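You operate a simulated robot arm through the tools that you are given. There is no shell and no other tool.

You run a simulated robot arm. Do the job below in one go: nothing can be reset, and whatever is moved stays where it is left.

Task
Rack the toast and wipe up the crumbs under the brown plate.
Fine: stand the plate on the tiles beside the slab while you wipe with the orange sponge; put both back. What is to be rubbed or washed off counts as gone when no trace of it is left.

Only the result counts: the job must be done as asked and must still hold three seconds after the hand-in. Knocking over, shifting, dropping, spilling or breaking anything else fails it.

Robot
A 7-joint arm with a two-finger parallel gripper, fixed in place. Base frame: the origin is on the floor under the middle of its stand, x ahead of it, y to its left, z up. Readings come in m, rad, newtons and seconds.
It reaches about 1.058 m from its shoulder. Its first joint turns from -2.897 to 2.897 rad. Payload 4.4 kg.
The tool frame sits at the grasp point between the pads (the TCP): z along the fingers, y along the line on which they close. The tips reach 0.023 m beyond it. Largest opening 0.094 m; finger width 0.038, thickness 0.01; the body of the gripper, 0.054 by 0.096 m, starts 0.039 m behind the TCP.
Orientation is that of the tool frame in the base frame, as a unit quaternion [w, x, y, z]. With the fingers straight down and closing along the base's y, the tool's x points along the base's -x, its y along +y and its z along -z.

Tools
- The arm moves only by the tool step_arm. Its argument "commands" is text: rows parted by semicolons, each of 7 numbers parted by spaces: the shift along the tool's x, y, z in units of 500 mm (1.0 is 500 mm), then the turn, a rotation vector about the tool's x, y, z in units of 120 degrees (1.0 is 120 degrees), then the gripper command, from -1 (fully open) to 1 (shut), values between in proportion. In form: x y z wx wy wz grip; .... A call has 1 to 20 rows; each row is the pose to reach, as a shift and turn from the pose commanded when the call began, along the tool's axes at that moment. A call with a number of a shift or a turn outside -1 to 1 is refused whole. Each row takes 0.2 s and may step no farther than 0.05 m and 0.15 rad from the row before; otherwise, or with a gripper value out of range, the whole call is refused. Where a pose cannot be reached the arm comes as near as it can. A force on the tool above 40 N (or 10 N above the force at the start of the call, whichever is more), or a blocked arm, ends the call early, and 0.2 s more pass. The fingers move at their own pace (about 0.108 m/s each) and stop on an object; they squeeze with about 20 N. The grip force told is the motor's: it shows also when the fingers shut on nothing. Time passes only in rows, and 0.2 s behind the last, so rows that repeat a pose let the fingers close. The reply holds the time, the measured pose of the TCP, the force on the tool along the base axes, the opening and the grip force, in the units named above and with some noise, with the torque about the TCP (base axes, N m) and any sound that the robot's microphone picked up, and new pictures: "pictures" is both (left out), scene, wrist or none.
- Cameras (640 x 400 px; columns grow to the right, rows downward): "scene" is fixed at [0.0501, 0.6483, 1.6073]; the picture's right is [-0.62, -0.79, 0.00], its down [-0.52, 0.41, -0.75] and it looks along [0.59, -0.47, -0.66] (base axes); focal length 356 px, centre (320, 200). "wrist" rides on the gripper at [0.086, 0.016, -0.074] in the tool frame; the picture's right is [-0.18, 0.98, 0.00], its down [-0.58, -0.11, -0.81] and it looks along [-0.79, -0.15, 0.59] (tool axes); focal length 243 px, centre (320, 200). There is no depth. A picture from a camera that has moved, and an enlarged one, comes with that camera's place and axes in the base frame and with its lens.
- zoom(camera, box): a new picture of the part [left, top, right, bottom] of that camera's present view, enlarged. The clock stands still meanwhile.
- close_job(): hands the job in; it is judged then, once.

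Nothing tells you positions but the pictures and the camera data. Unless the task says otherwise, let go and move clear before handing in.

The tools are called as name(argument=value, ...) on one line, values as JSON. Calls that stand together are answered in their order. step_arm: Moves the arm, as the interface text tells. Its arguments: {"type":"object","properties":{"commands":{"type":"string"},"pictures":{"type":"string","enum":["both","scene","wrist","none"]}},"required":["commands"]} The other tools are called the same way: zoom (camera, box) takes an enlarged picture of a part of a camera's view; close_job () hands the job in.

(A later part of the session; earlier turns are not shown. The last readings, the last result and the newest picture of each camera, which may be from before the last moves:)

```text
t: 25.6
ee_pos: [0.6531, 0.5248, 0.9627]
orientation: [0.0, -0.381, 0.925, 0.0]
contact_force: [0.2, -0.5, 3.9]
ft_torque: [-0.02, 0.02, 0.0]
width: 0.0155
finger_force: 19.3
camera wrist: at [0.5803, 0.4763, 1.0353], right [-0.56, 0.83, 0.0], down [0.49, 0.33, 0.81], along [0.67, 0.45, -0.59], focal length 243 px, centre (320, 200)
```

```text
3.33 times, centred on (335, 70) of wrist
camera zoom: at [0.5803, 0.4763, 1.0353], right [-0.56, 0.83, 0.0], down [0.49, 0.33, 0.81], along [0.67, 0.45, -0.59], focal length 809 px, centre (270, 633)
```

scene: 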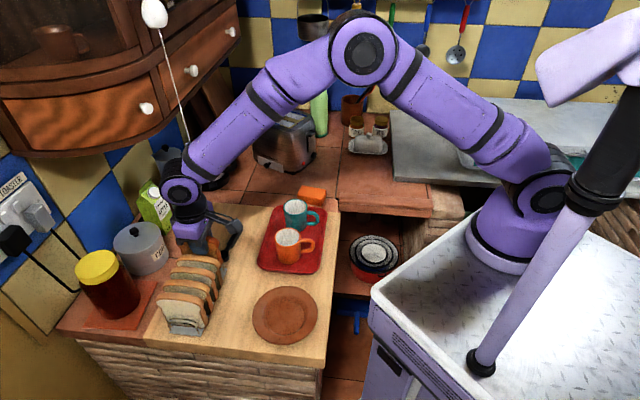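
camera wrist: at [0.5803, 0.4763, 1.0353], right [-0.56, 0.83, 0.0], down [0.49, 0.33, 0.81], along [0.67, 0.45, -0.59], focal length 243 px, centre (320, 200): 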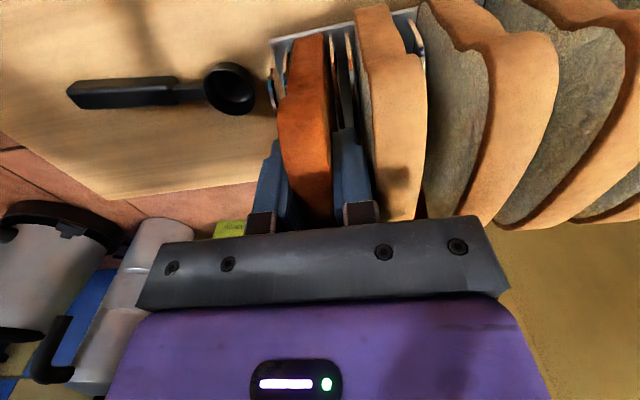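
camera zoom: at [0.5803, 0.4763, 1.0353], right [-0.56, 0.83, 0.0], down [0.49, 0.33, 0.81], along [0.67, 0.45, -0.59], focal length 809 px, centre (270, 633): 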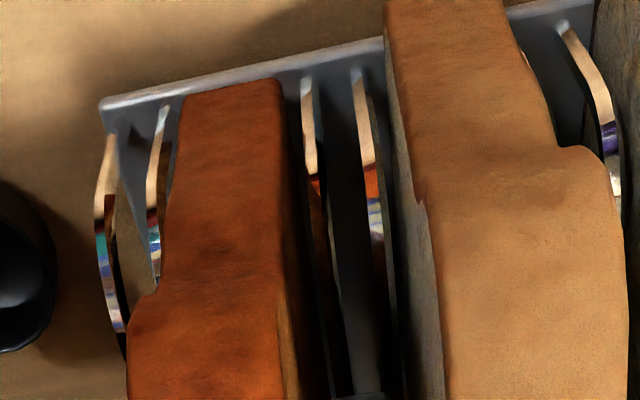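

The toast rests on the tray (about 4 N). I'll open only to about 21 mm so the finger doesn't push the neighbouring slice.

step_arm(commands="0 0 -0.002 0 0 0 0.75; 0 0 -0.002 0 0 0 0.6; 0 0 -0.002 0 0 0 0.55; 0 0 -0.002 0 0 0 0.55", pictures="wrist")

zoom(camera="wrist", box=[230, 20, 450, 220])

```text
t: 26.6
ee_pos: [0.6523, 0.5241, 0.9627]
orientation: [0.0, -0.38, 0.925, 0.0]
contact_force: [0.6, -0.4, -0.3]
ft_torque: [0.03, -0.04, 0.01]
width: 0.0211
finger_force: 0.1
camera wrist: at [0.5804, 0.4766, 1.036], right [-0.56, 0.83, 0.0], down [0.49, 0.33, 0.81], along [0.67, 0.45, -0.59], focal length 243 px, centre (320, 200)
```

wrist: 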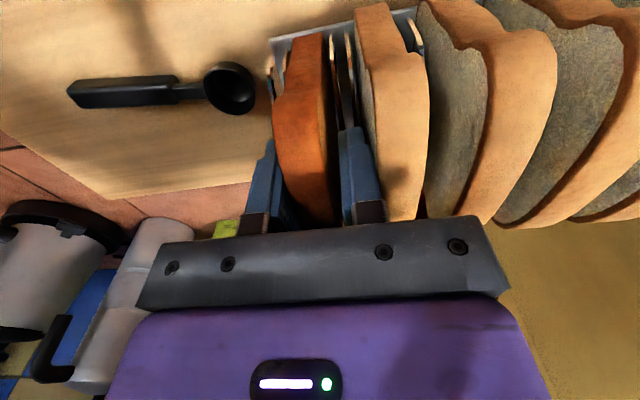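

```text
2.00 times, centred on (340, 120) of wrist
camera zoom: at [0.5804, 0.4766, 1.036], right [-0.56, 0.83, 0.0], down [0.49, 0.33, 0.81], along [0.67, 0.45, -0.59], focal length 485 px, centre (280, 360)
```

zoom: 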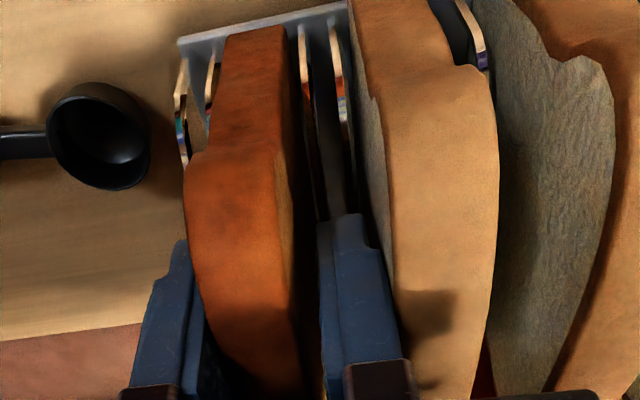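

The toast stands on the tray in its slot, leaning slightly. I'll lift the hand slowly straight up.

step_arm(commands="0 0 -0.012 0 0 0 0.55; 0 0 -0.03 0 0 0 0.55; 0 0 -0.06 0 0 0 0.55; 0 0 -0.1 0 0 0 0.55; 0 0 -0.16 0 0 0 0.55; 0 0 -0.24 0 0 0 0.55; 0 0 -0.3 0 0 0 0.55; 0 0 -0.3 0 0 0 0.55", pictures="both")

zoom(camera="scene", box=[150, 200, 260, 340])

zoom(camera="wrist", box=[230, 0, 540, 180])

```text
t: 28.4
ee_pos: [0.653, 0.5249, 1.1121]
orientation: [0.0, -0.381, 0.925, 0.0]
contact_force: [-0.7, 0.3, 0.8]
ft_torque: [0.01, 0.02, -0.01]
width: 0.0212
finger_force: 0.0
camera wrist: at [0.5802, 0.4768, 1.1869], right [-0.56, 0.83, 0.0], down [0.49, 0.33, 0.81], along [0.67, 0.45, -0.59], focal length 243 px, centre (320, 200)
```

scene: 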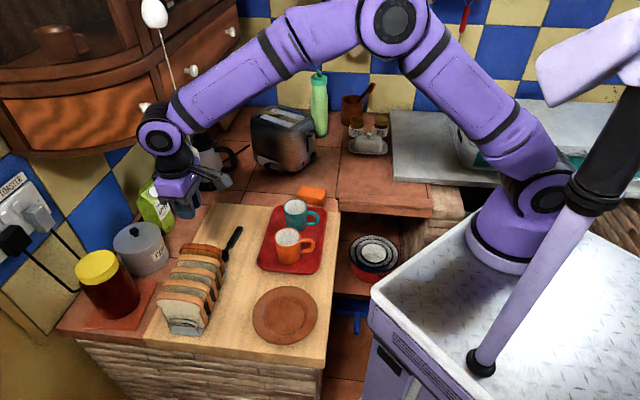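
wrist: 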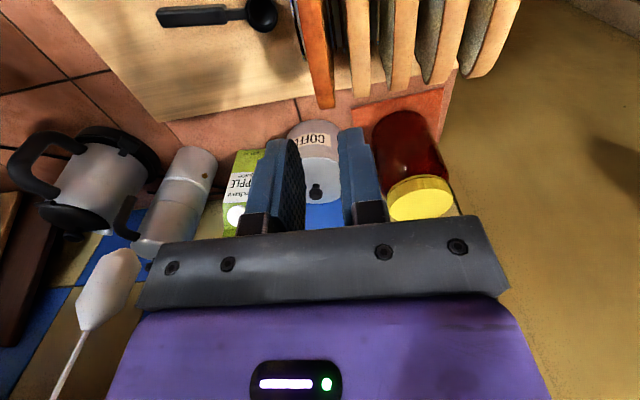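

```text
2.86 times, centred on (205, 270) of scene
camera zoom: at [0.0501, 0.6483, 1.6073], right [-0.62, -0.79, 0.0], down [-0.52, 0.41, -0.75], along [0.59, -0.47, -0.66], focal length 1017 px, centre (649, 0)
```

zoom: 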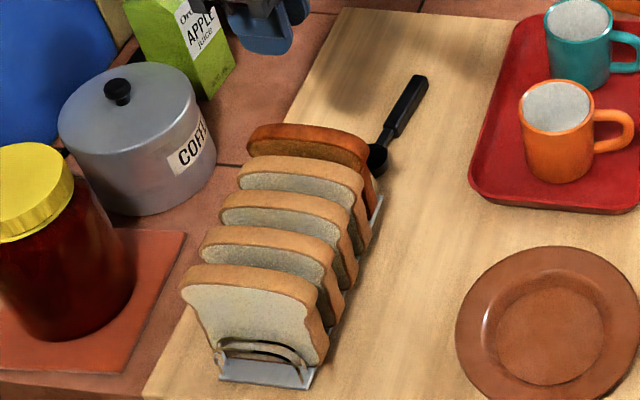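

```text
2.06 times, centred on (385, 90) of wrist
camera zoom: at [0.5802, 0.4768, 1.1869], right [-0.56, 0.83, 0.0], down [0.49, 0.33, 0.81], along [0.67, 0.45, -0.59], focal length 501 px, centre (186, 427)
```

zoom: 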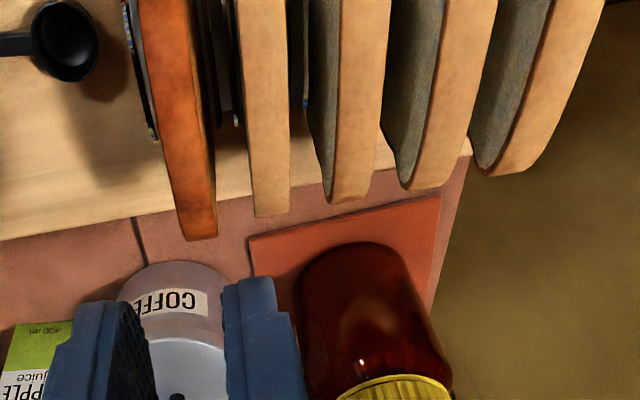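

The toast stands in the fifth slot. Next I'll look closely at the brown plate at about (0.437, 0.445), whose diameter is about 0.15 m, to plan a rim grasp.

step_arm(commands="0.05 0.01 -0.03 0 0 0 0.55; 0.13 0.02 -0.05 0 0 0 0; 0.22 0.03 -0.06 0 0 0 -0.5; 0.31 0.04 -0.06 0 0 0 -1; 0.40 0.05 -0.05 0 0 0 -1; 0.49 0.06 -0.04 0 0 0 -1; 0.57 0.07 -0.03 0 0 0 -1; 0.634 0.0786 -0.02 0 0 0 -1; 0.634 0.0786 -0.02 0 0 0 -1", pictures="both")

zoom(camera="wrist", box=[270, 10, 480, 180])

zoom(camera="scene", box=[240, 270, 340, 360])

```text
t: 30.4
ee_pos: [0.3979, 0.3288, 1.1212]
orientation: [0.0, -0.381, 0.925, 0.0]
contact_force: [-0.3, 0.4, -0.6]
ft_torque: [0.01, 0.01, 0.0]
width: 0.0938
finger_force: 0.0
camera wrist: at [0.3259, 0.2808, 1.1954], right [-0.56, 0.83, 0.0], down [0.49, 0.33, 0.81], along [0.67, 0.45, -0.59], focal length 243 px, centre (320, 200)
```

scene: 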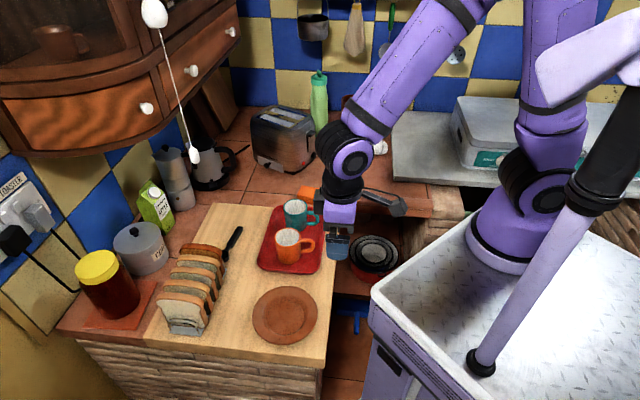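
wrist: 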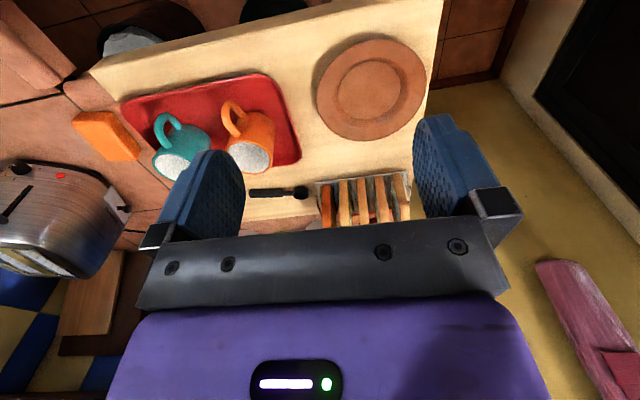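

```text
2.35 times, centred on (375, 95) of wrist
camera zoom: at [0.3259, 0.2808, 1.1954], right [-0.56, 0.83, 0.0], down [0.49, 0.33, 0.81], along [0.67, 0.45, -0.59], focal length 571 px, centre (191, 447)
```

zoom: 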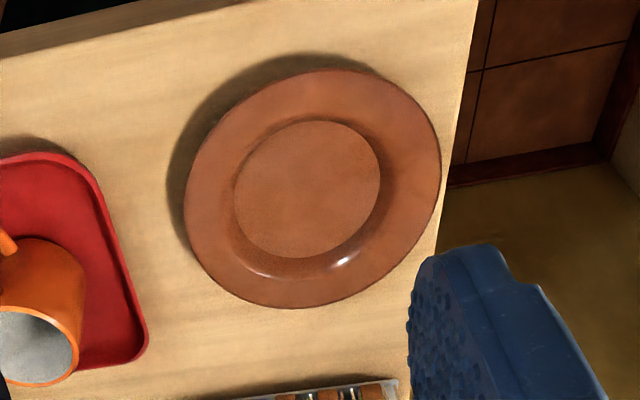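

```text
4.44 times, centred on (290, 315) of scene
camera zoom: at [0.0501, 0.6483, 1.6073], right [-0.62, -0.79, 0.0], down [-0.52, 0.41, -0.75], along [0.59, -0.47, -0.66], focal length 1583 px, centre (453, -311)
```

zoom: 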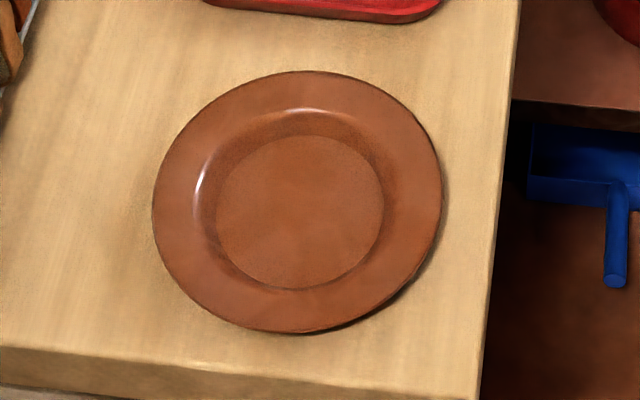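

The plate's brim overhangs the slab, and its front-left rim is only about 1 cm from the slab's front edge. I'll take a low-angle look from the front-left to see how high the brim stands.

step_arm(commands="-0.0222 0.0461 0.014 0 0 0.0658 -1; -0.0444 0.0922 0.028 0 0 0.1315 -1; -0.0667 0.1382 0.042 0 0 0.1973 -1; -0.0889 0.1843 0.056 0 0 0.263 -1; -0.1111 0.2304 0.07 0 0 0.3288 -1; -0.1333 0.2765 0.084 0 0 0.3945 -1; -0.1555 0.3226 0.098 0 0 0.4603 -1; -0.1778 0.3686 0.112 0 0 0.526 -1; -0.2 0.4147 0.126 0 0 0.5918 -1; -0.2222 0.4608 0.14 0 0 0.6575 -1; -0.2222 0.4608 0.14 0 0 0.6575 -1", pictures="both")

```text
t: 32.8
ee_pos: [0.3177, 0.573, 1.0489]
orientation: [0.0, 0.295, 0.956, 0.0]
contact_force: [0.5, -0.4, 1.4]
ft_torque: [-0.01, -0.01, 0.0]
width: 0.0941
finger_force: 0.1
camera wrist: at [0.2555, 0.6363, 1.124], right [0.71, 0.71, 0.0], down [0.42, -0.42, 0.81], along [0.57, -0.57, -0.59], focal length 243 px, centre (320, 200)
```

scene: 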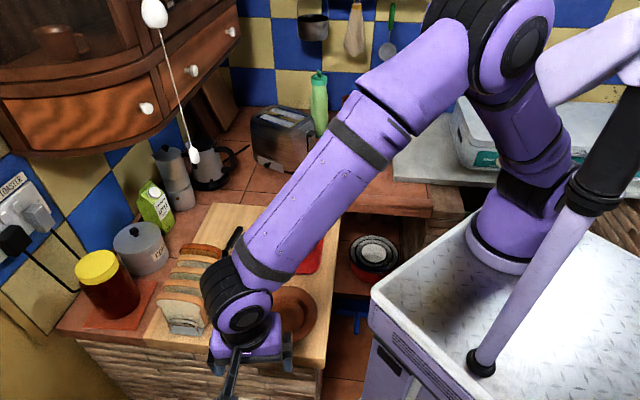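
wrist: 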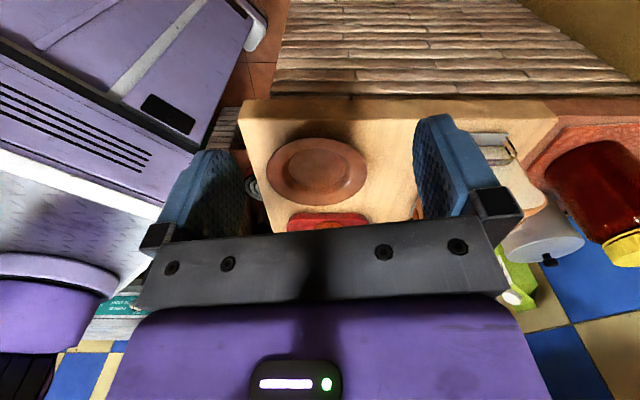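

step_arm(commands="0 0 0.06 0 -0.033 0 -1; 0 0 0.12 0 -0.066 0 -1; 0 0 0.18 0 -0.1 0 -1; 0 0 0.22 0 -0.133 0 -1; 0 0 0.22 0 -0.133 0 -1", pictures="both")

zoom(camera="wrist", box=[230, 120, 430, 240])

```text
t: 34.0
ee_pos: [0.3242, 0.5712, 0.9399]
orientation: [0.134, 0.298, 0.944, -0.042]
contact_force: [0.4, 0.7, -0.2]
ft_torque: [0.02, 0.04, -0.03]
width: 0.094
finger_force: 0.1
camera wrist: at [0.2486, 0.645, 0.9872], right [0.71, 0.71, 0.05], down [0.21, -0.28, 0.94], along [0.67, -0.65, -0.35], focal length 243 px, centre (320, 200)
```

scene: 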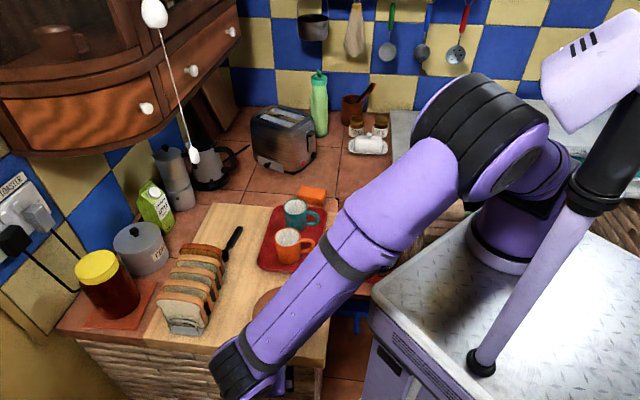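
wrist: 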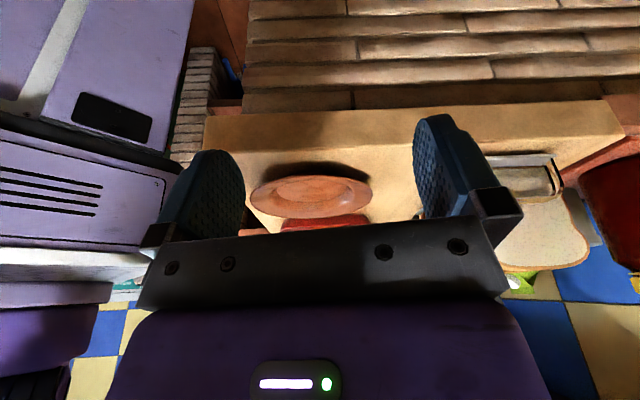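

```text
3.20 times, centred on (330, 180) of wrist
camera zoom: at [0.2486, 0.645, 0.9872], right [0.71, 0.71, 0.05], down [0.21, -0.28, 0.94], along [0.67, -0.65, -0.35], focal length 776 px, centre (288, 264)
```

zoom: 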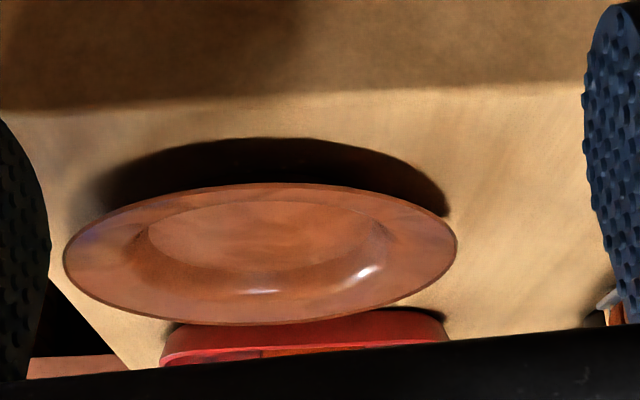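

The rim edge sits at about z = 0.886, roughly 13 mm above the slab, with a sloping brim and a shallow well. That leaves too little room for a finger underneath where it lies. My plan is to nudge the plate about 3 cm so its brim overhangs the slab's front edge and pinch it there. First I'll rise and straighten the hand.

step_arm(commands="-0.0207 0 -0.0721 0 0.0333 0 -1; -0.0414 0 -0.1442 0 0.0667 0 -1; -0.062 0 -0.2163 0 0.1 0 -1; -0.0827 0 -0.2883 0 0.133 0 -1; -0.0827 0 -0.2883 0 0.133 0 -1", pictures="none")

```text
t: 35.2
ee_pos: [0.3154, 0.5734, 1.0926]
orientation: [0.0, 0.294, 0.956, 0.001]
contact_force: [0.8, 0.1, 0.1]
ft_torque: [-0.06, -0.01, 0.01]
width: 0.094
finger_force: 0.1
```

step_arm(commands="-0.0437 0.012 0.01 0 0 -0.066 0; -0.0875 0.024 0.02 0 0 -0.132 1; -0.1312 0.0359 0.03 0 0 -0.198 1; -0.175 0.0479 0.04 0 0 -0.264 1; -0.2187 0.0599 0.05 0 0 -0.33 1; -0.2625 0.0719 0.06 0 0 -0.396 1; -0.3062 0.0839 0.07 0 0 -0.462 1; -0.35 0.0958 0.08 0 0 -0.528 1; -0.3937 0.1078 0.09 0 0 -0.594 1; -0.4375 0.1198 0.1 0 0 -0.66 1; -0.4375 0.1198 0.1 0 0 -0.66 1", pictures="both")

```text
t: 37.6
ee_pos: [0.5321, 0.4969, 1.0432]
orientation: [0.0, -0.383, 0.924, 0.0]
contact_force: [-0.1, 0.2, 0.2]
ft_torque: [0.0, -0.01, 0.03]
width: 0.0001
finger_force: 19.6
camera wrist: at [0.459, 0.4488, 1.1177], right [-0.57, 0.82, 0.0], down [0.49, 0.33, 0.81], along [0.66, 0.46, -0.59], focal length 243 px, centre (320, 200)
```

scene: 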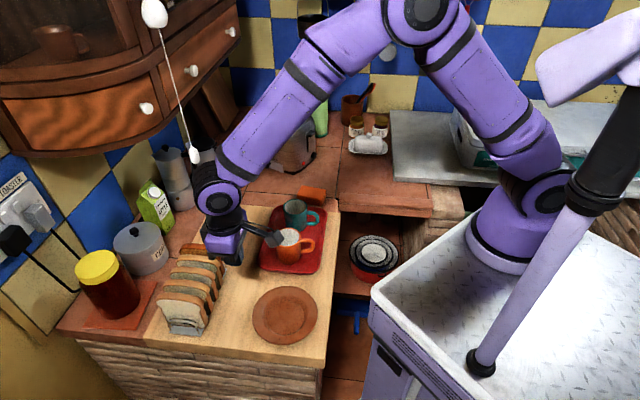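
wrist: 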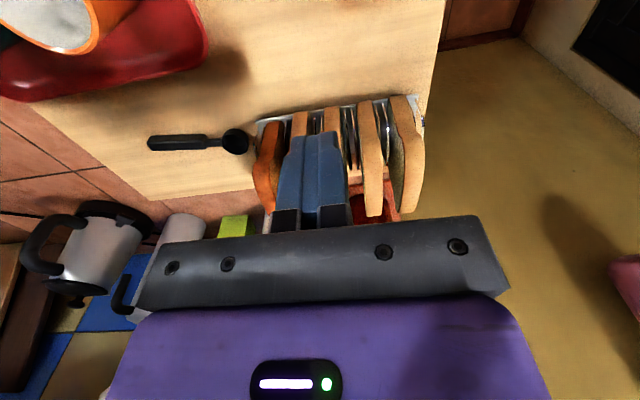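

step_arm(commands="0 0 0.07 0 0 0 1; 0 0 0.14 0 0 0 1; 0 0 0.21 0 0 0 1; 0 0 0.25 0 0 0 1; 0 0 0.27 0 0 0 1; 0 0 0.276 0 0 0 1; 0 0 0.276 0 0 0 1", pictures="wrist")

```text
t: 39.2
ee_pos: [0.5294, 0.4972, 0.9057]
orientation: [-0.001, -0.382, 0.924, 0.0]
contact_force: [0.3, 0.0, -0.7]
ft_torque: [0.0, 0.02, 0.0]
width: 0.0
finger_force: 20.1
camera wrist: at [0.4579, 0.4501, 0.9797], right [-0.56, 0.83, 0.0], down [0.49, 0.33, 0.81], along [0.67, 0.46, -0.59], focal length 243 px, centre (320, 200)
```

wrist: 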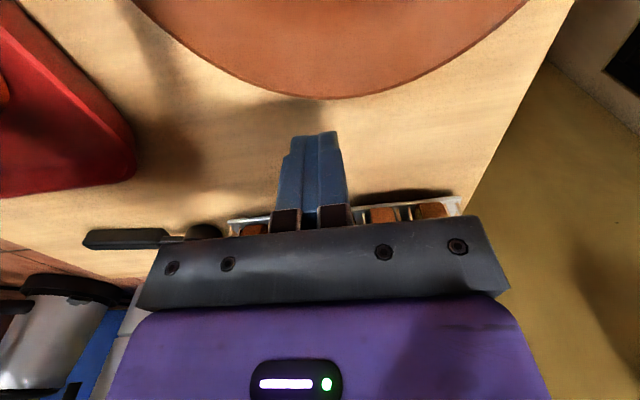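

step_arm(commands="0 0 0.004 0 0 0 1; 0 0 0.008 0 0 0 1; 0 0 0.008 0 0 0 1", pictures="none")

step_arm(commands="0 0 0.004 0 0 0 1; 0 0 0.006 0 0 0 1; 0 0 0.006 0 0 0 1", pictures="none")

step_arm(commands="0 0 0.004 0 0 0 1; 0 0 0.006 0 0 0 1; 0 0 0.006 0 0 0 1", pictures="none")

```text
t: 40.0
ee_pos: [0.5301, 0.4993, 0.901]
orientation: [0.0, -0.383, 0.924, 0.0]
contact_force: [0.1, 0.1, -0.4]
ft_torque: [0.01, -0.03, 0.01]
width: 0.0001
finger_force: 20.4
```

```text
t: 40.8
ee_pos: [0.5294, 0.4976, 0.8969]
orientation: [0.0, -0.382, 0.924, 0.0]
contact_force: [0.6, 0.0, -0.9]
ft_torque: [0.02, 0.0, 0.0]
width: 0.0
finger_force: 20.0
```

```text
t: 41.6
ee_pos: [0.5309, 0.4975, 0.8948]
orientation: [0.0, -0.383, 0.924, 0.0]
contact_force: [-0.4, -1.0, 1.0]
ft_torque: [0.03, -0.01, 0.01]
width: 0.0002
finger_force: 20.5
```

step_arm(commands="0 0 0.004 0 0 0 1; 0 0 0.004 0 0 0 1", pictures="none")

step_arm(commands="0 0 0.004 0 0 0 1; 0 0 0.004 0 0 0 1", pictures="none")

```text
t: 42.2
ee_pos: [0.5303, 0.4974, 0.8919]
orientation: [0.0, -0.382, 0.924, 0.001]
contact_force: [0.1, -0.2, -0.7]
ft_torque: [0.0, 0.0, -0.01]
width: 0.0002
finger_force: 19.8
```

```text
t: 42.8
ee_pos: [0.5306, 0.4981, 0.8909]
orientation: [0.0, -0.383, 0.924, 0.0]
contact_force: [-0.5, -1.3, 0.4]
ft_torque: [-0.02, 0.04, -0.02]
width: 0.0
finger_force: 20.1
```

step_arm(commands="0 0 0.004 0 0 0 1; 0 0 0.004 0 0 0 1", pictures="none")

step_arm(commands="0 0 0.004 0 0 0 1; 0 0 0.004 0 0 0 1", pictures="wrist")

```text
t: 43.4
ee_pos: [0.531, 0.4982, 0.8887]
orientation: [0.001, -0.382, 0.924, 0.001]
contact_force: [-0.1, 0.0, 1.1]
ft_torque: [-0.02, -0.01, -0.01]
width: 0.0
finger_force: 19.7
```

```text
t: 44.0
ee_pos: [0.5305, 0.4975, 0.8878]
orientation: [0.001, -0.382, 0.924, 0.001]
contact_force: [-4.3, -6.0, 38.9]
ft_torque: [-0.69, 0.6, 0.0]
width: 0.0
finger_force: 19.6
camera wrist: at [0.4582, 0.4495, 0.9622], right [-0.56, 0.83, 0.0], down [0.49, 0.33, 0.81], along [0.67, 0.46, -0.59], focal length 243 px, centre (320, 200)
```

wrist: 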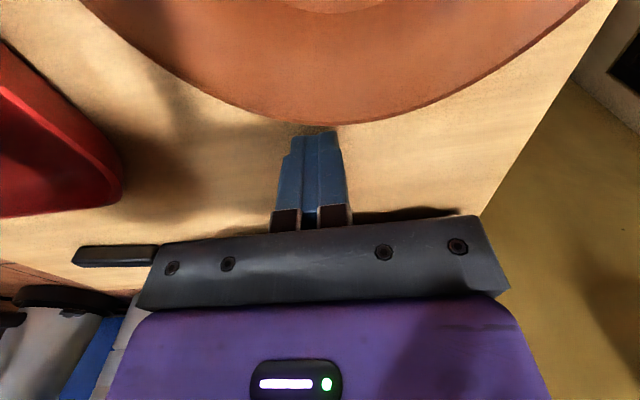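

Touching down shows the slab's top at z ≈ 0.865, so the rim stands about 2 cm up. I'll move the closed fingers over the plate's well, at centre (0.4405, 0.4415), to nudge the plate slightly over the front edge for a secure grip.

step_arm(commands="0 0 -0.03 0 0 0 1; 0 0 -0.09 0 0 0 1; 0 0 -0.15 0 0 0 1; 0.07 0.016 -0.15 0 0 0 1; 0.14 0.032 -0.15 0 0 0 1; 0.2065 0.0478 -0.15 0 0 0 1; 0.2065 0.0478 -0.15 0 0 0 1", pictures="both")

```text
t: 45.6
ee_pos: [0.4413, 0.4422, 0.9592]
orientation: [0.0, -0.382, 0.924, 0.001]
contact_force: [-0.5, -0.1, -0.5]
ft_torque: [0.01, -0.02, -0.04]
width: 0.0002
finger_force: 20.0
camera wrist: at [0.3699, 0.3943, 1.0344], right [-0.56, 0.83, 0.0], down [0.49, 0.33, 0.81], along [0.67, 0.45, -0.59], focal length 243 px, centre (320, 200)
```

scene: 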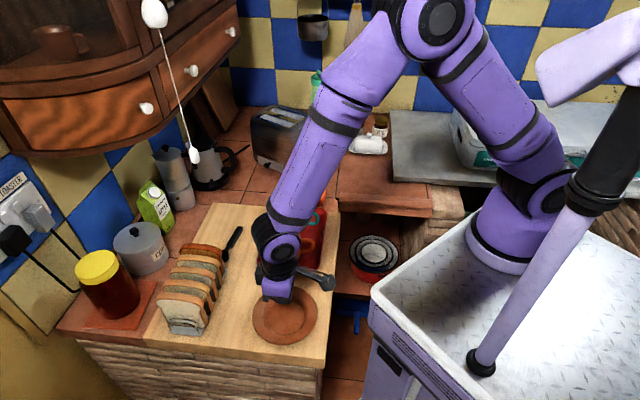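
wrist: 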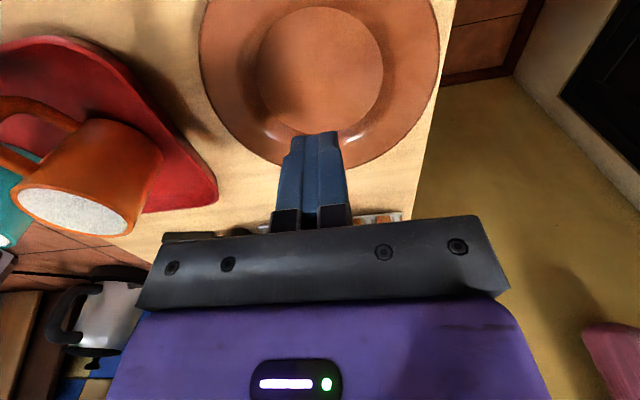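

step_arm(commands="0 0 0.06 0 0 0 1; 0 0 0.1 0 0 0 1; 0 0 0.12 0 0 0 1; 0 0 0.12 0 0 0 1", pictures="wrist")

zoom(camera="wrist", box=[160, 0, 480, 220])

```text
t: 46.6
ee_pos: [0.4409, 0.4428, 0.9004]
orientation: [-0.001, -0.383, 0.924, 0.0]
contact_force: [0.4, 0.3, -0.3]
ft_torque: [-0.01, 0.0, 0.02]
width: 0.0002
finger_force: 19.8
camera wrist: at [0.3687, 0.3948, 0.9754], right [-0.56, 0.83, 0.0], down [0.49, 0.33, 0.81], along [0.67, 0.46, -0.59], focal length 243 px, centre (320, 200)
```

wrist: 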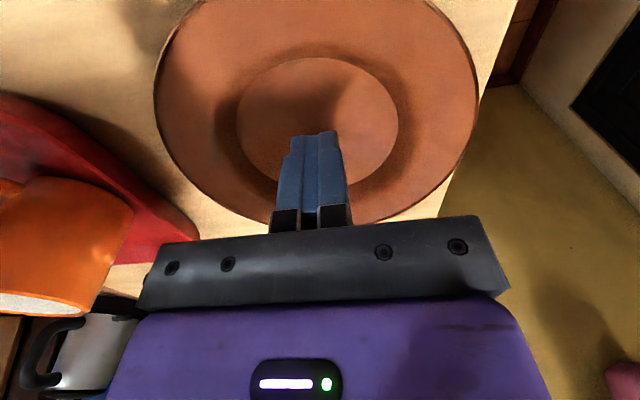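

```text
1.82 times, centred on (320, 110) of wrist
camera zoom: at [0.3687, 0.3948, 0.9754], right [-0.56, 0.83, 0.0], down [0.49, 0.33, 0.81], along [0.67, 0.46, -0.59], focal length 441 px, centre (320, 364)
```

zoom: 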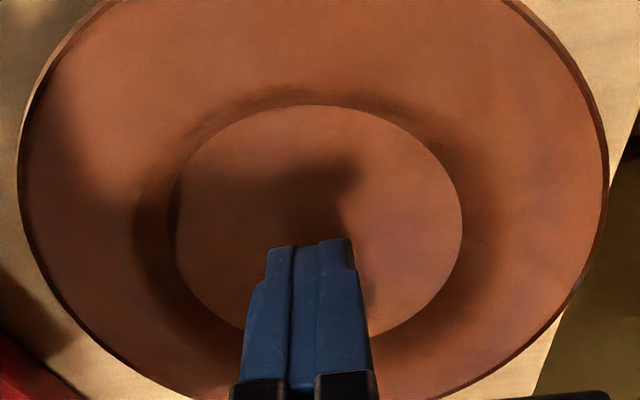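

step_arm(commands="0 0 0.004 0 0 0 1; 0 0 0.004 0 0 0 1", pictures="none")

step_arm(commands="0 0 0.003 0 0 0 1; 0 0 0.003 0 0 0 1", pictures="none")

```text
t: 47.2
ee_pos: [0.4391, 0.4429, 0.8978]
orientation: [-0.001, -0.382, 0.924, 0.001]
contact_force: [-0.4, 0.7, -0.7]
ft_torque: [0.0, 0.02, -0.03]
width: 0.0001
finger_force: 19.9
```

```text
t: 47.8
ee_pos: [0.4406, 0.4424, 0.897]
orientation: [0.001, -0.382, 0.924, 0.001]
contact_force: [0.8, 0.6, 0.5]
ft_torque: [0.0, 0.0, 0.0]
width: 0.0
finger_force: 20.4
```

step_arm(commands="0 0.02 0 0 0 0 1; 0 0.04 0 0 0 0 1; 0 0.056 0 0 0 0 1; 0 0.056 0 0 0 0 1", pictures="wrist")

step_arm(commands="0 0.006 0 0 0 0 1; 0 0.012 0 0 0 0 1; 0 0.018 0 0 0 0 1; 0 0.018 0 0 0 0 1", pictures="both")

```text
t: 48.8
ee_pos: [0.4199, 0.462, 0.8974]
orientation: [0.0, -0.382, 0.924, -0.001]
contact_force: [0.8, 0.0, 0.5]
ft_torque: [0.0, 0.02, 0.0]
width: 0.0001
finger_force: 19.8
camera wrist: at [0.3485, 0.4138, 0.9715], right [-0.56, 0.83, 0.0], down [0.49, 0.33, 0.81], along [0.67, 0.46, -0.59], focal length 243 px, centre (320, 200)
```

wrist: 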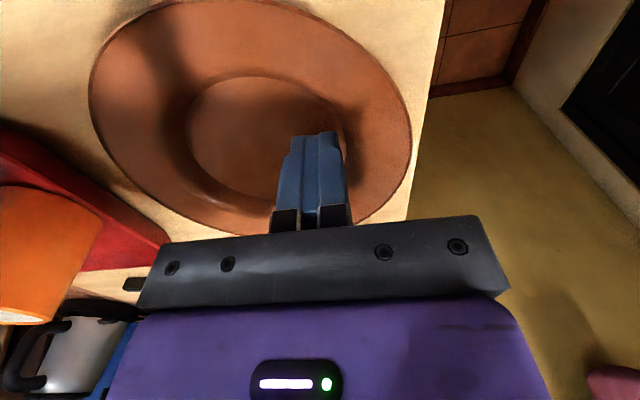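

```text
t: 49.8
ee_pos: [0.4154, 0.4683, 0.8975]
orientation: [0.0, -0.382, 0.924, 0.0]
contact_force: [2.6, -1.5, 4.5]
ft_torque: [-0.01, -0.01, 0.03]
width: 0.0
finger_force: 19.9
camera wrist: at [0.3427, 0.4198, 0.9725], right [-0.56, 0.83, 0.0], down [0.49, 0.33, 0.81], along [0.67, 0.46, -0.59], focal length 243 px, centre (320, 200)
```

scene: 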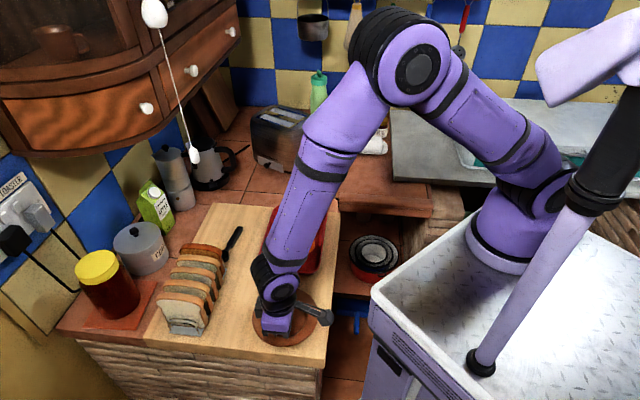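
wrist: 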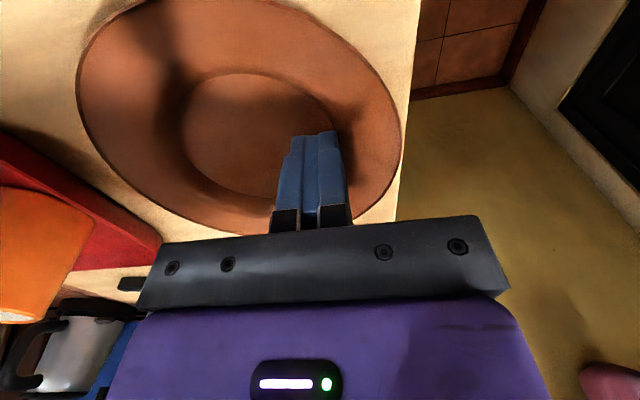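

Contact is made with light force and the plate is starting to slide. I'll push it about 2 cm further toward the front edge.

step_arm(commands="0 0.006 0 0 0 0 1; 0 0.012 0 0 0 0 1; 0 0.018 0 0 0 0 1; 0 0.024 0 0 0 0 1; 0 0.024 0 0 0 0 1", pictures="wrist")

```text
t: 51.0
ee_pos: [0.4064, 0.4767, 0.8984]
orientation: [0.0, -0.382, 0.924, 0.0]
contact_force: [4.0, -3.3, 13.6]
ft_torque: [-0.03, -0.05, 0.02]
width: 0.0
finger_force: 20.2
camera wrist: at [0.3338, 0.4284, 0.9723], right [-0.56, 0.83, 0.0], down [0.49, 0.33, 0.81], along [0.67, 0.46, -0.59], focal length 243 px, centre (320, 200)
```

wrist: 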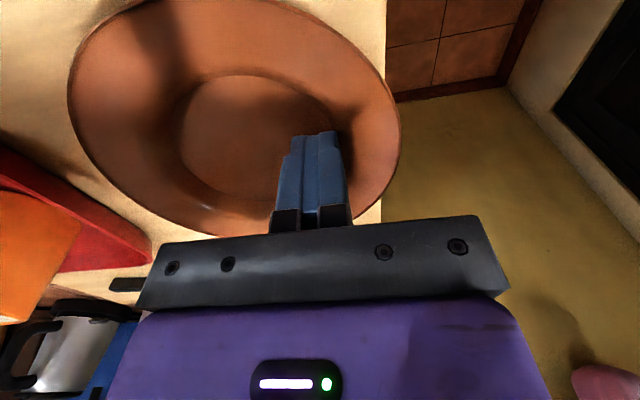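

step_arm(commands="0 0.002 -0.0016 0 0 0 1; 0 0.008 -0.0016 0 0 0 1; 0 0.014 -0.0016 0 0 0 1; 0 0.02 -0.0016 0 0 0 1; 0 0.02 -0.0016 0 0 0 1", pictures="both")

```text
t: 52.2
ee_pos: [0.399, 0.4828, 0.8977]
orientation: [0.0, -0.383, 0.924, -0.001]
contact_force: [2.8, -1.6, 7.3]
ft_torque: [-0.04, 0.01, 0.06]
width: 0.0002
finger_force: 19.9
camera wrist: at [0.327, 0.4352, 0.973], right [-0.56, 0.83, 0.0], down [0.49, 0.33, 0.81], along [0.67, 0.46, -0.59], focal length 243 px, centre (320, 200)
```

scene: 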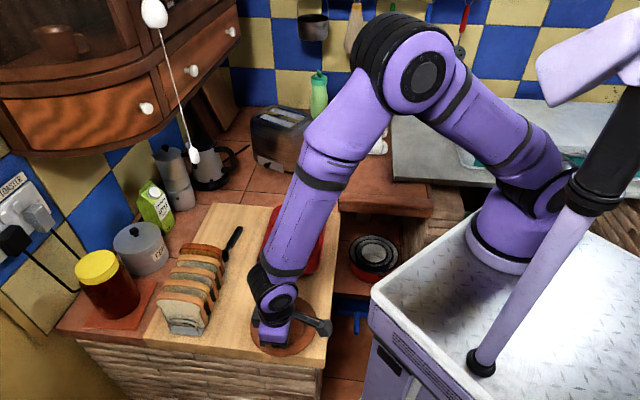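
wrist: 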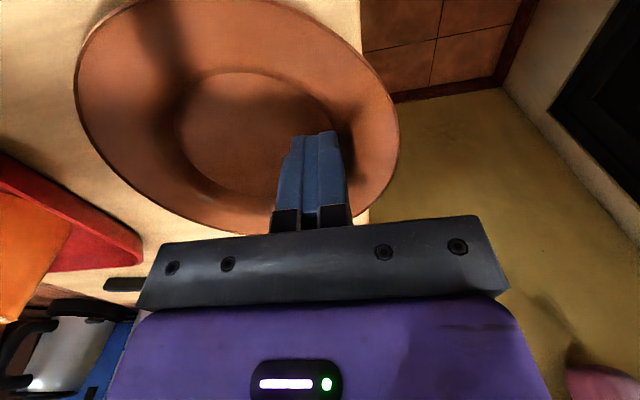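

zoom(camera="scene", box=[230, 260, 350, 380])

```text
3.33 times, centred on (290, 320) of scene
camera zoom: at [0.0501, 0.6483, 1.6073], right [-0.62, -0.79, 0.0], down [-0.52, 0.41, -0.75], along [0.59, -0.47, -0.66], focal length 1187 px, centre (420, -200)
```

zoom: 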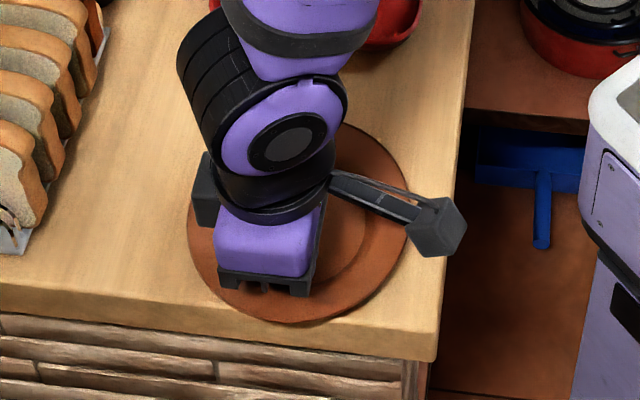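

The plate's brim now overhangs the front edge by about 17 mm while its foot stays fully on the slab. I'll withdraw upward, then tilt the hand about 70° in free space in front of the slab.

step_arm(commands="0 -0.01 -0.004 0 0 0 1; 0 -0.012 -0.06 0 0 0 1; 0 -0.012 -0.14 0 0 0 1; 0 -0.012 -0.22 0 0 0 1; 0 0.05 -0.28 0 0 0 1; 0 0.12 -0.28 0 0 0 1; 0 0.2 -0.28 0 0 0 1; 0 0.27 -0.28 0 0 0 0.7; 0 0.27 -0.28 0 0 0 0.7", pictures="both")

```text
t: 54.2
ee_pos: [0.3035, 0.5795, 1.0387]
orientation: [0.001, -0.383, 0.924, 0.0]
contact_force: [0.6, -0.4, 0.5]
ft_torque: [-0.01, 0.03, -0.01]
width: 0.0143
finger_force: 0.1
camera wrist: at [0.2311, 0.5315, 1.1128], right [-0.56, 0.83, 0.0], down [0.49, 0.33, 0.81], along [0.67, 0.46, -0.59], focal length 243 px, centre (320, 200)
```

scene: 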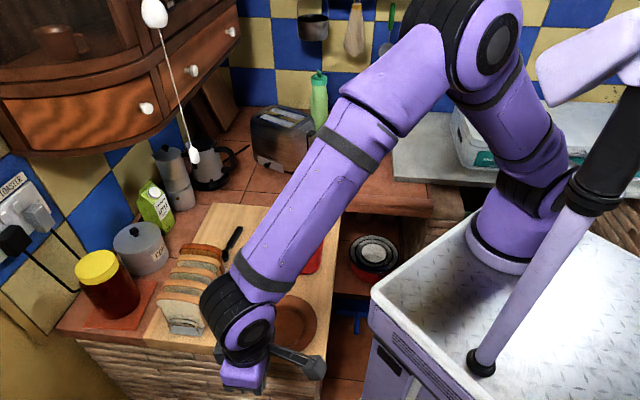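
wrist: 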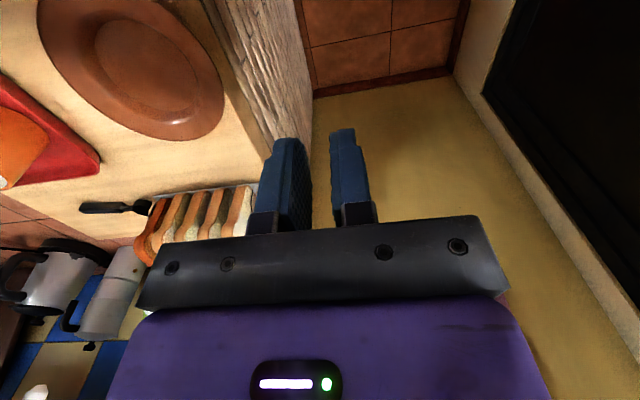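

step_arm(commands="0 0 0 0.065 0 0 0.7; 0 0 0 0.13 0 0 0.7; 0 0 0 0.195 0 0 0.7; 0 0 0 0.26 0 0 0.7; 0 0 0 0.325 0 0 0.7; 0 0 0 0.325 0 0 0.7", pictures="both")

```text
t: 55.6
ee_pos: [0.3203, 0.5768, 1.0392]
orientation: [0.125, -0.348, 0.876, -0.311]
contact_force: [-0.2, 0.4, -1.0]
ft_torque: [-0.01, 0.01, 0.03]
width: 0.0143
finger_force: 0.2
camera wrist: at [0.2177, 0.5623, 1.0866], right [-0.39, 0.68, -0.62], down [0.13, 0.71, 0.69], along [0.91, 0.19, -0.37], focal length 243 px, centre (320, 200)
```

scene: 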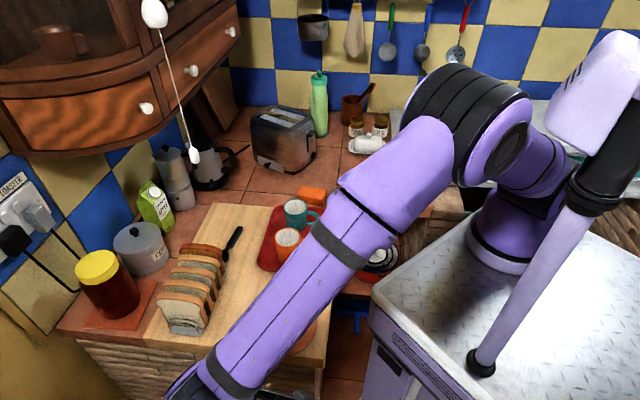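
wrist: 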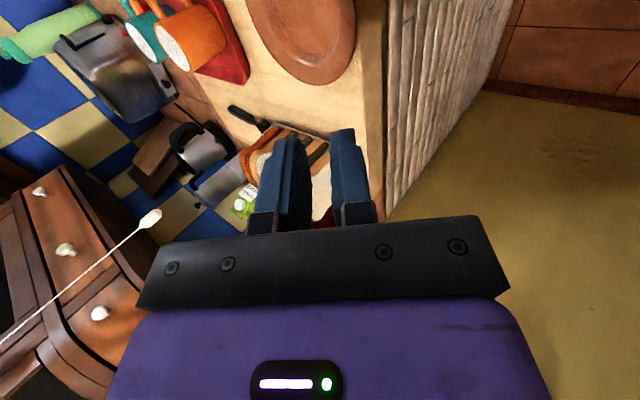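

The arm hasn't quite reached this pose (TCP about 17 mm off). I'll hold a moment to see whether it settles.

step_arm(commands="0 0 0 0 0 0 0.7; 0 0 0 0 0 0 0.7; 0 0 0 0 0 0 0.7", pictures="none")

```text
t: 56.4
ee_pos: [0.3199, 0.577, 1.0375]
orientation: [0.124, -0.35, 0.875, -0.311]
contact_force: [0.6, 0.9, -0.7]
ft_torque: [-0.02, 0.01, 0.01]
width: 0.0139
finger_force: 0.1
```

It doesn't settle, so that tilt direction is at a joint limit. I'll test turning the tilted hand about the vertical so it points more along +x.

step_arm(commands="0 0 0 0 -0.0328 -0.0405 0.7; 0 0 0 0 -0.0655 -0.081 0.7; 0 0 0 0 -0.098 -0.1214 0.7; 0 0 0 0 -0.131 -0.1619 0.7; 0 0 0 0 -0.131 -0.1619 0.7", pictures="both")

```text
t: 57.8
ee_pos: [0.3794, 0.5663, 1.04]
orientation: [0.175, -0.495, 0.802, -0.284]
contact_force: [-0.7, 0.3, 0.4]
ft_torque: [0.0, -0.04, 0.0]
width: 0.0144
finger_force: 0.0
stopped in row 5: the arm was blocked; the commanded pose is now the measured one
camera wrist: at [0.2882, 0.5173, 1.0868], right [-0.6, 0.51, -0.62], down [-0.12, 0.71, 0.7], along [0.79, 0.49, -0.37], focal length 243 px, centre (320, 200)
```

scene: 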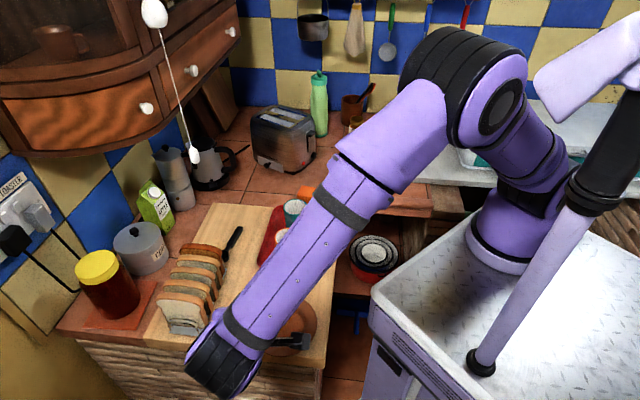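
wrist: 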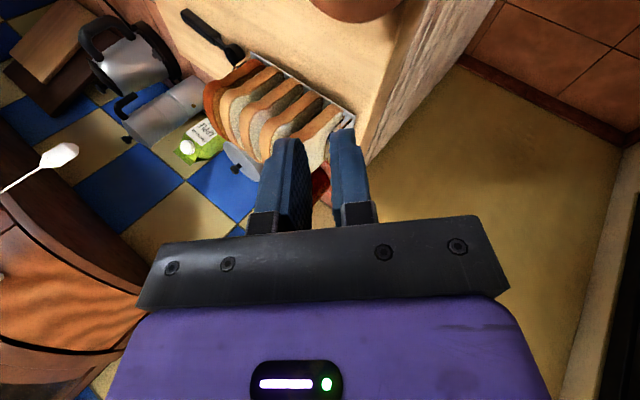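

Turning that way makes it worse, so I'll turn the other way. With the hand pointing back toward azimuth 290 (straight over the front edge), the wrist should fold more naturally.

step_arm(commands="0 0 0 0 0.0393 0.0485 0.7; 0 0 0 0 0.0787 0.097 0.7; 0 0 0 0 0.118 0.1455 0.7; 0 0 0 0 0.1573 0.194 0.7; 0 0 0 0 0.1967 0.2425 0.7; 0 0 0 0 0.236 0.291 0.7; 0 0 0 0 0.236 0.291 0.7", pictures="both")

```text
t: 59.4
ee_pos: [0.3756, 0.5678, 1.035]
orientation: [0.054, -0.153, 0.93, -0.331]
contact_force: [-0.6, -0.6, -0.2]
ft_torque: [0.0, 0.01, 0.01]
width: 0.0143
finger_force: 0.1
camera wrist: at [0.275, 0.5977, 1.0838], right [-0.07, 0.78, -0.62], down [0.42, 0.59, 0.69], along [0.91, -0.21, -0.37], focal length 243 px, centre (320, 200)
```

scene: 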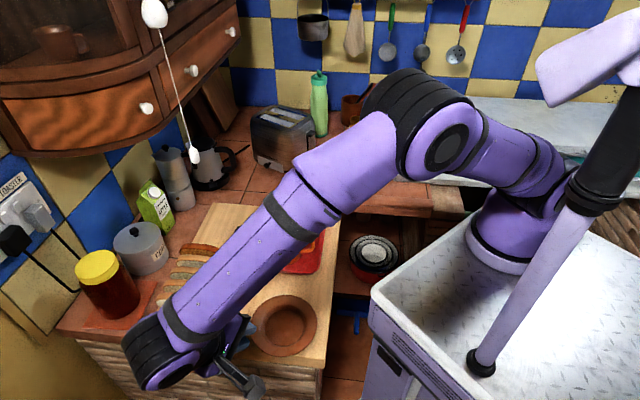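
wrist: 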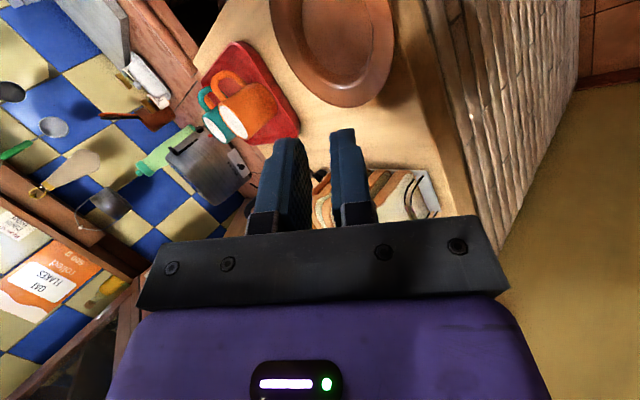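

That pose is reachable with the hand tilted 39°, pointing toward azimuth 289. I'll descend to a standoff beside the overhanging rim and check the view before slipping the lower finger under it.

step_arm(commands="-0.0014 0.036 0.058 0 0 0 0.617; -0.0029 0.072 0.115 0 0 0 0.617; -0.0043 0.108 0.173 0 0 0 0.617; -0.0043 0.108 0.173 0 0 0 0.617; -0.0043 0.108 0.173 0 0 0 0.617", pictures="both")

zoom(camera="wrist", box=[200, 20, 460, 240])

```text
t: 60.6
ee_pos: [0.383, 0.5561, 0.9381]
orientation: [0.054, -0.153, 0.93, -0.331]
contact_force: [-0.3, -0.9, -1.0]
ft_torque: [-0.04, -0.03, -0.05]
width: 0.0179
finger_force: 0.0
camera wrist: at [0.2826, 0.5867, 0.9848], right [-0.07, 0.78, -0.62], down [0.42, 0.59, 0.69], along [0.91, -0.21, -0.37], focal length 243 px, centre (320, 200)
```

scene: 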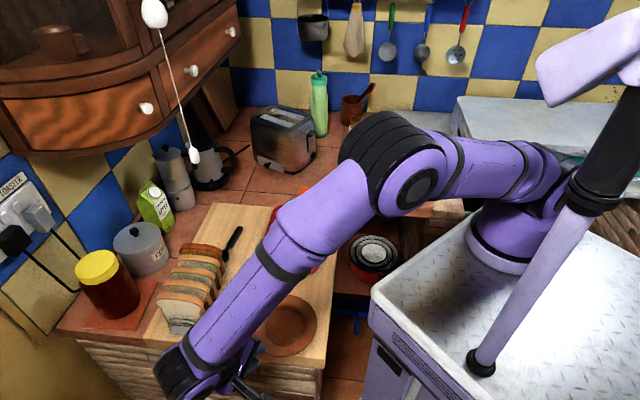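
wrist: 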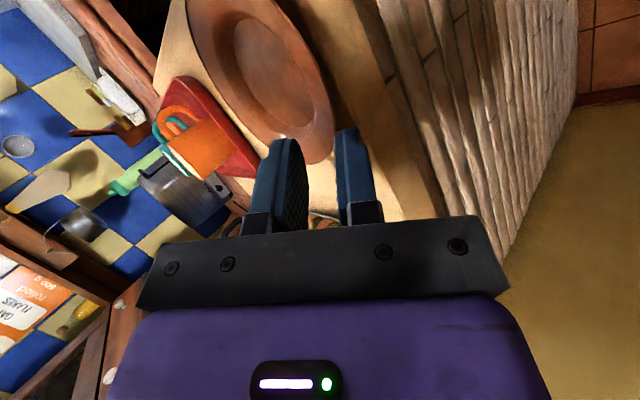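

```text
1.82 times, centred on (330, 130) of wrist
camera zoom: at [0.2826, 0.5867, 0.9848], right [-0.07, 0.78, -0.62], down [0.42, 0.59, 0.69], along [0.91, -0.21, -0.37], focal length 441 px, centre (302, 327)
```

zoom: 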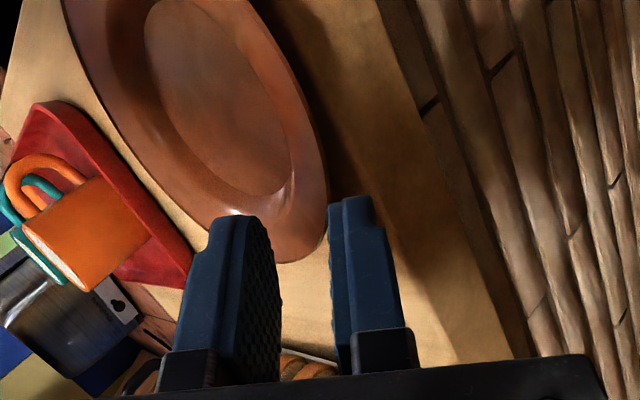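

step_arm(commands="0.0068 0.0112 0 0 0 0 0.617; 0.0068 0.0112 0.03 0 0 0 0.617; 0.0068 0.0112 0.06 0 0 0 0.617; 0.0068 0.0112 0.06 0 0 0 0.617; 0.0068 0.0112 0.06 0 0 0 0.617", pictures="wrist")

zoom(camera="wrist", box=[220, 40, 440, 230])

```text
t: 61.8
ee_pos: [0.3837, 0.5416, 0.9078]
orientation: [0.054, -0.153, 0.929, -0.331]
contact_force: [0.6, -0.1, -0.2]
ft_torque: [0.04, 0.01, 0.03]
width: 0.0181
finger_force: 0.1
camera wrist: at [0.2827, 0.5713, 0.9572], right [-0.07, 0.78, -0.62], down [0.42, 0.59, 0.69], along [0.91, -0.21, -0.37], focal length 243 px, centre (320, 200)
```

wrist: 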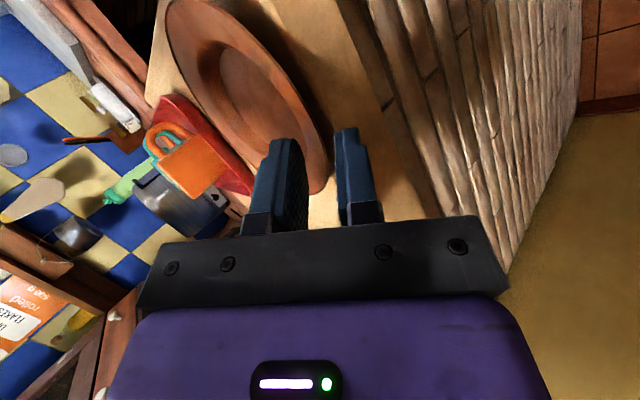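

```text
2.11 times, centred on (330, 135) of wrist
camera zoom: at [0.2827, 0.5713, 0.9572], right [-0.07, 0.78, -0.62], down [0.42, 0.59, 0.69], along [0.91, -0.21, -0.37], focal length 511 px, centre (299, 337)
```

zoom: 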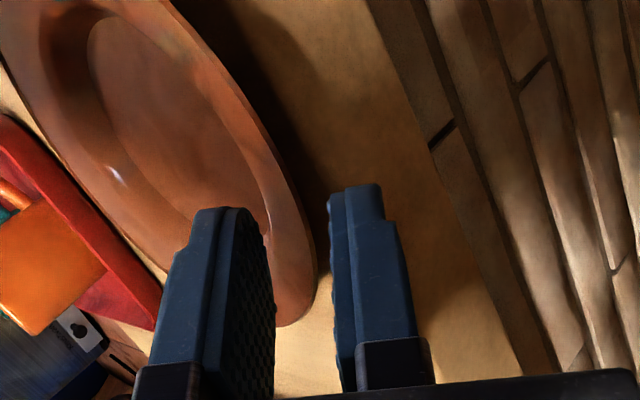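

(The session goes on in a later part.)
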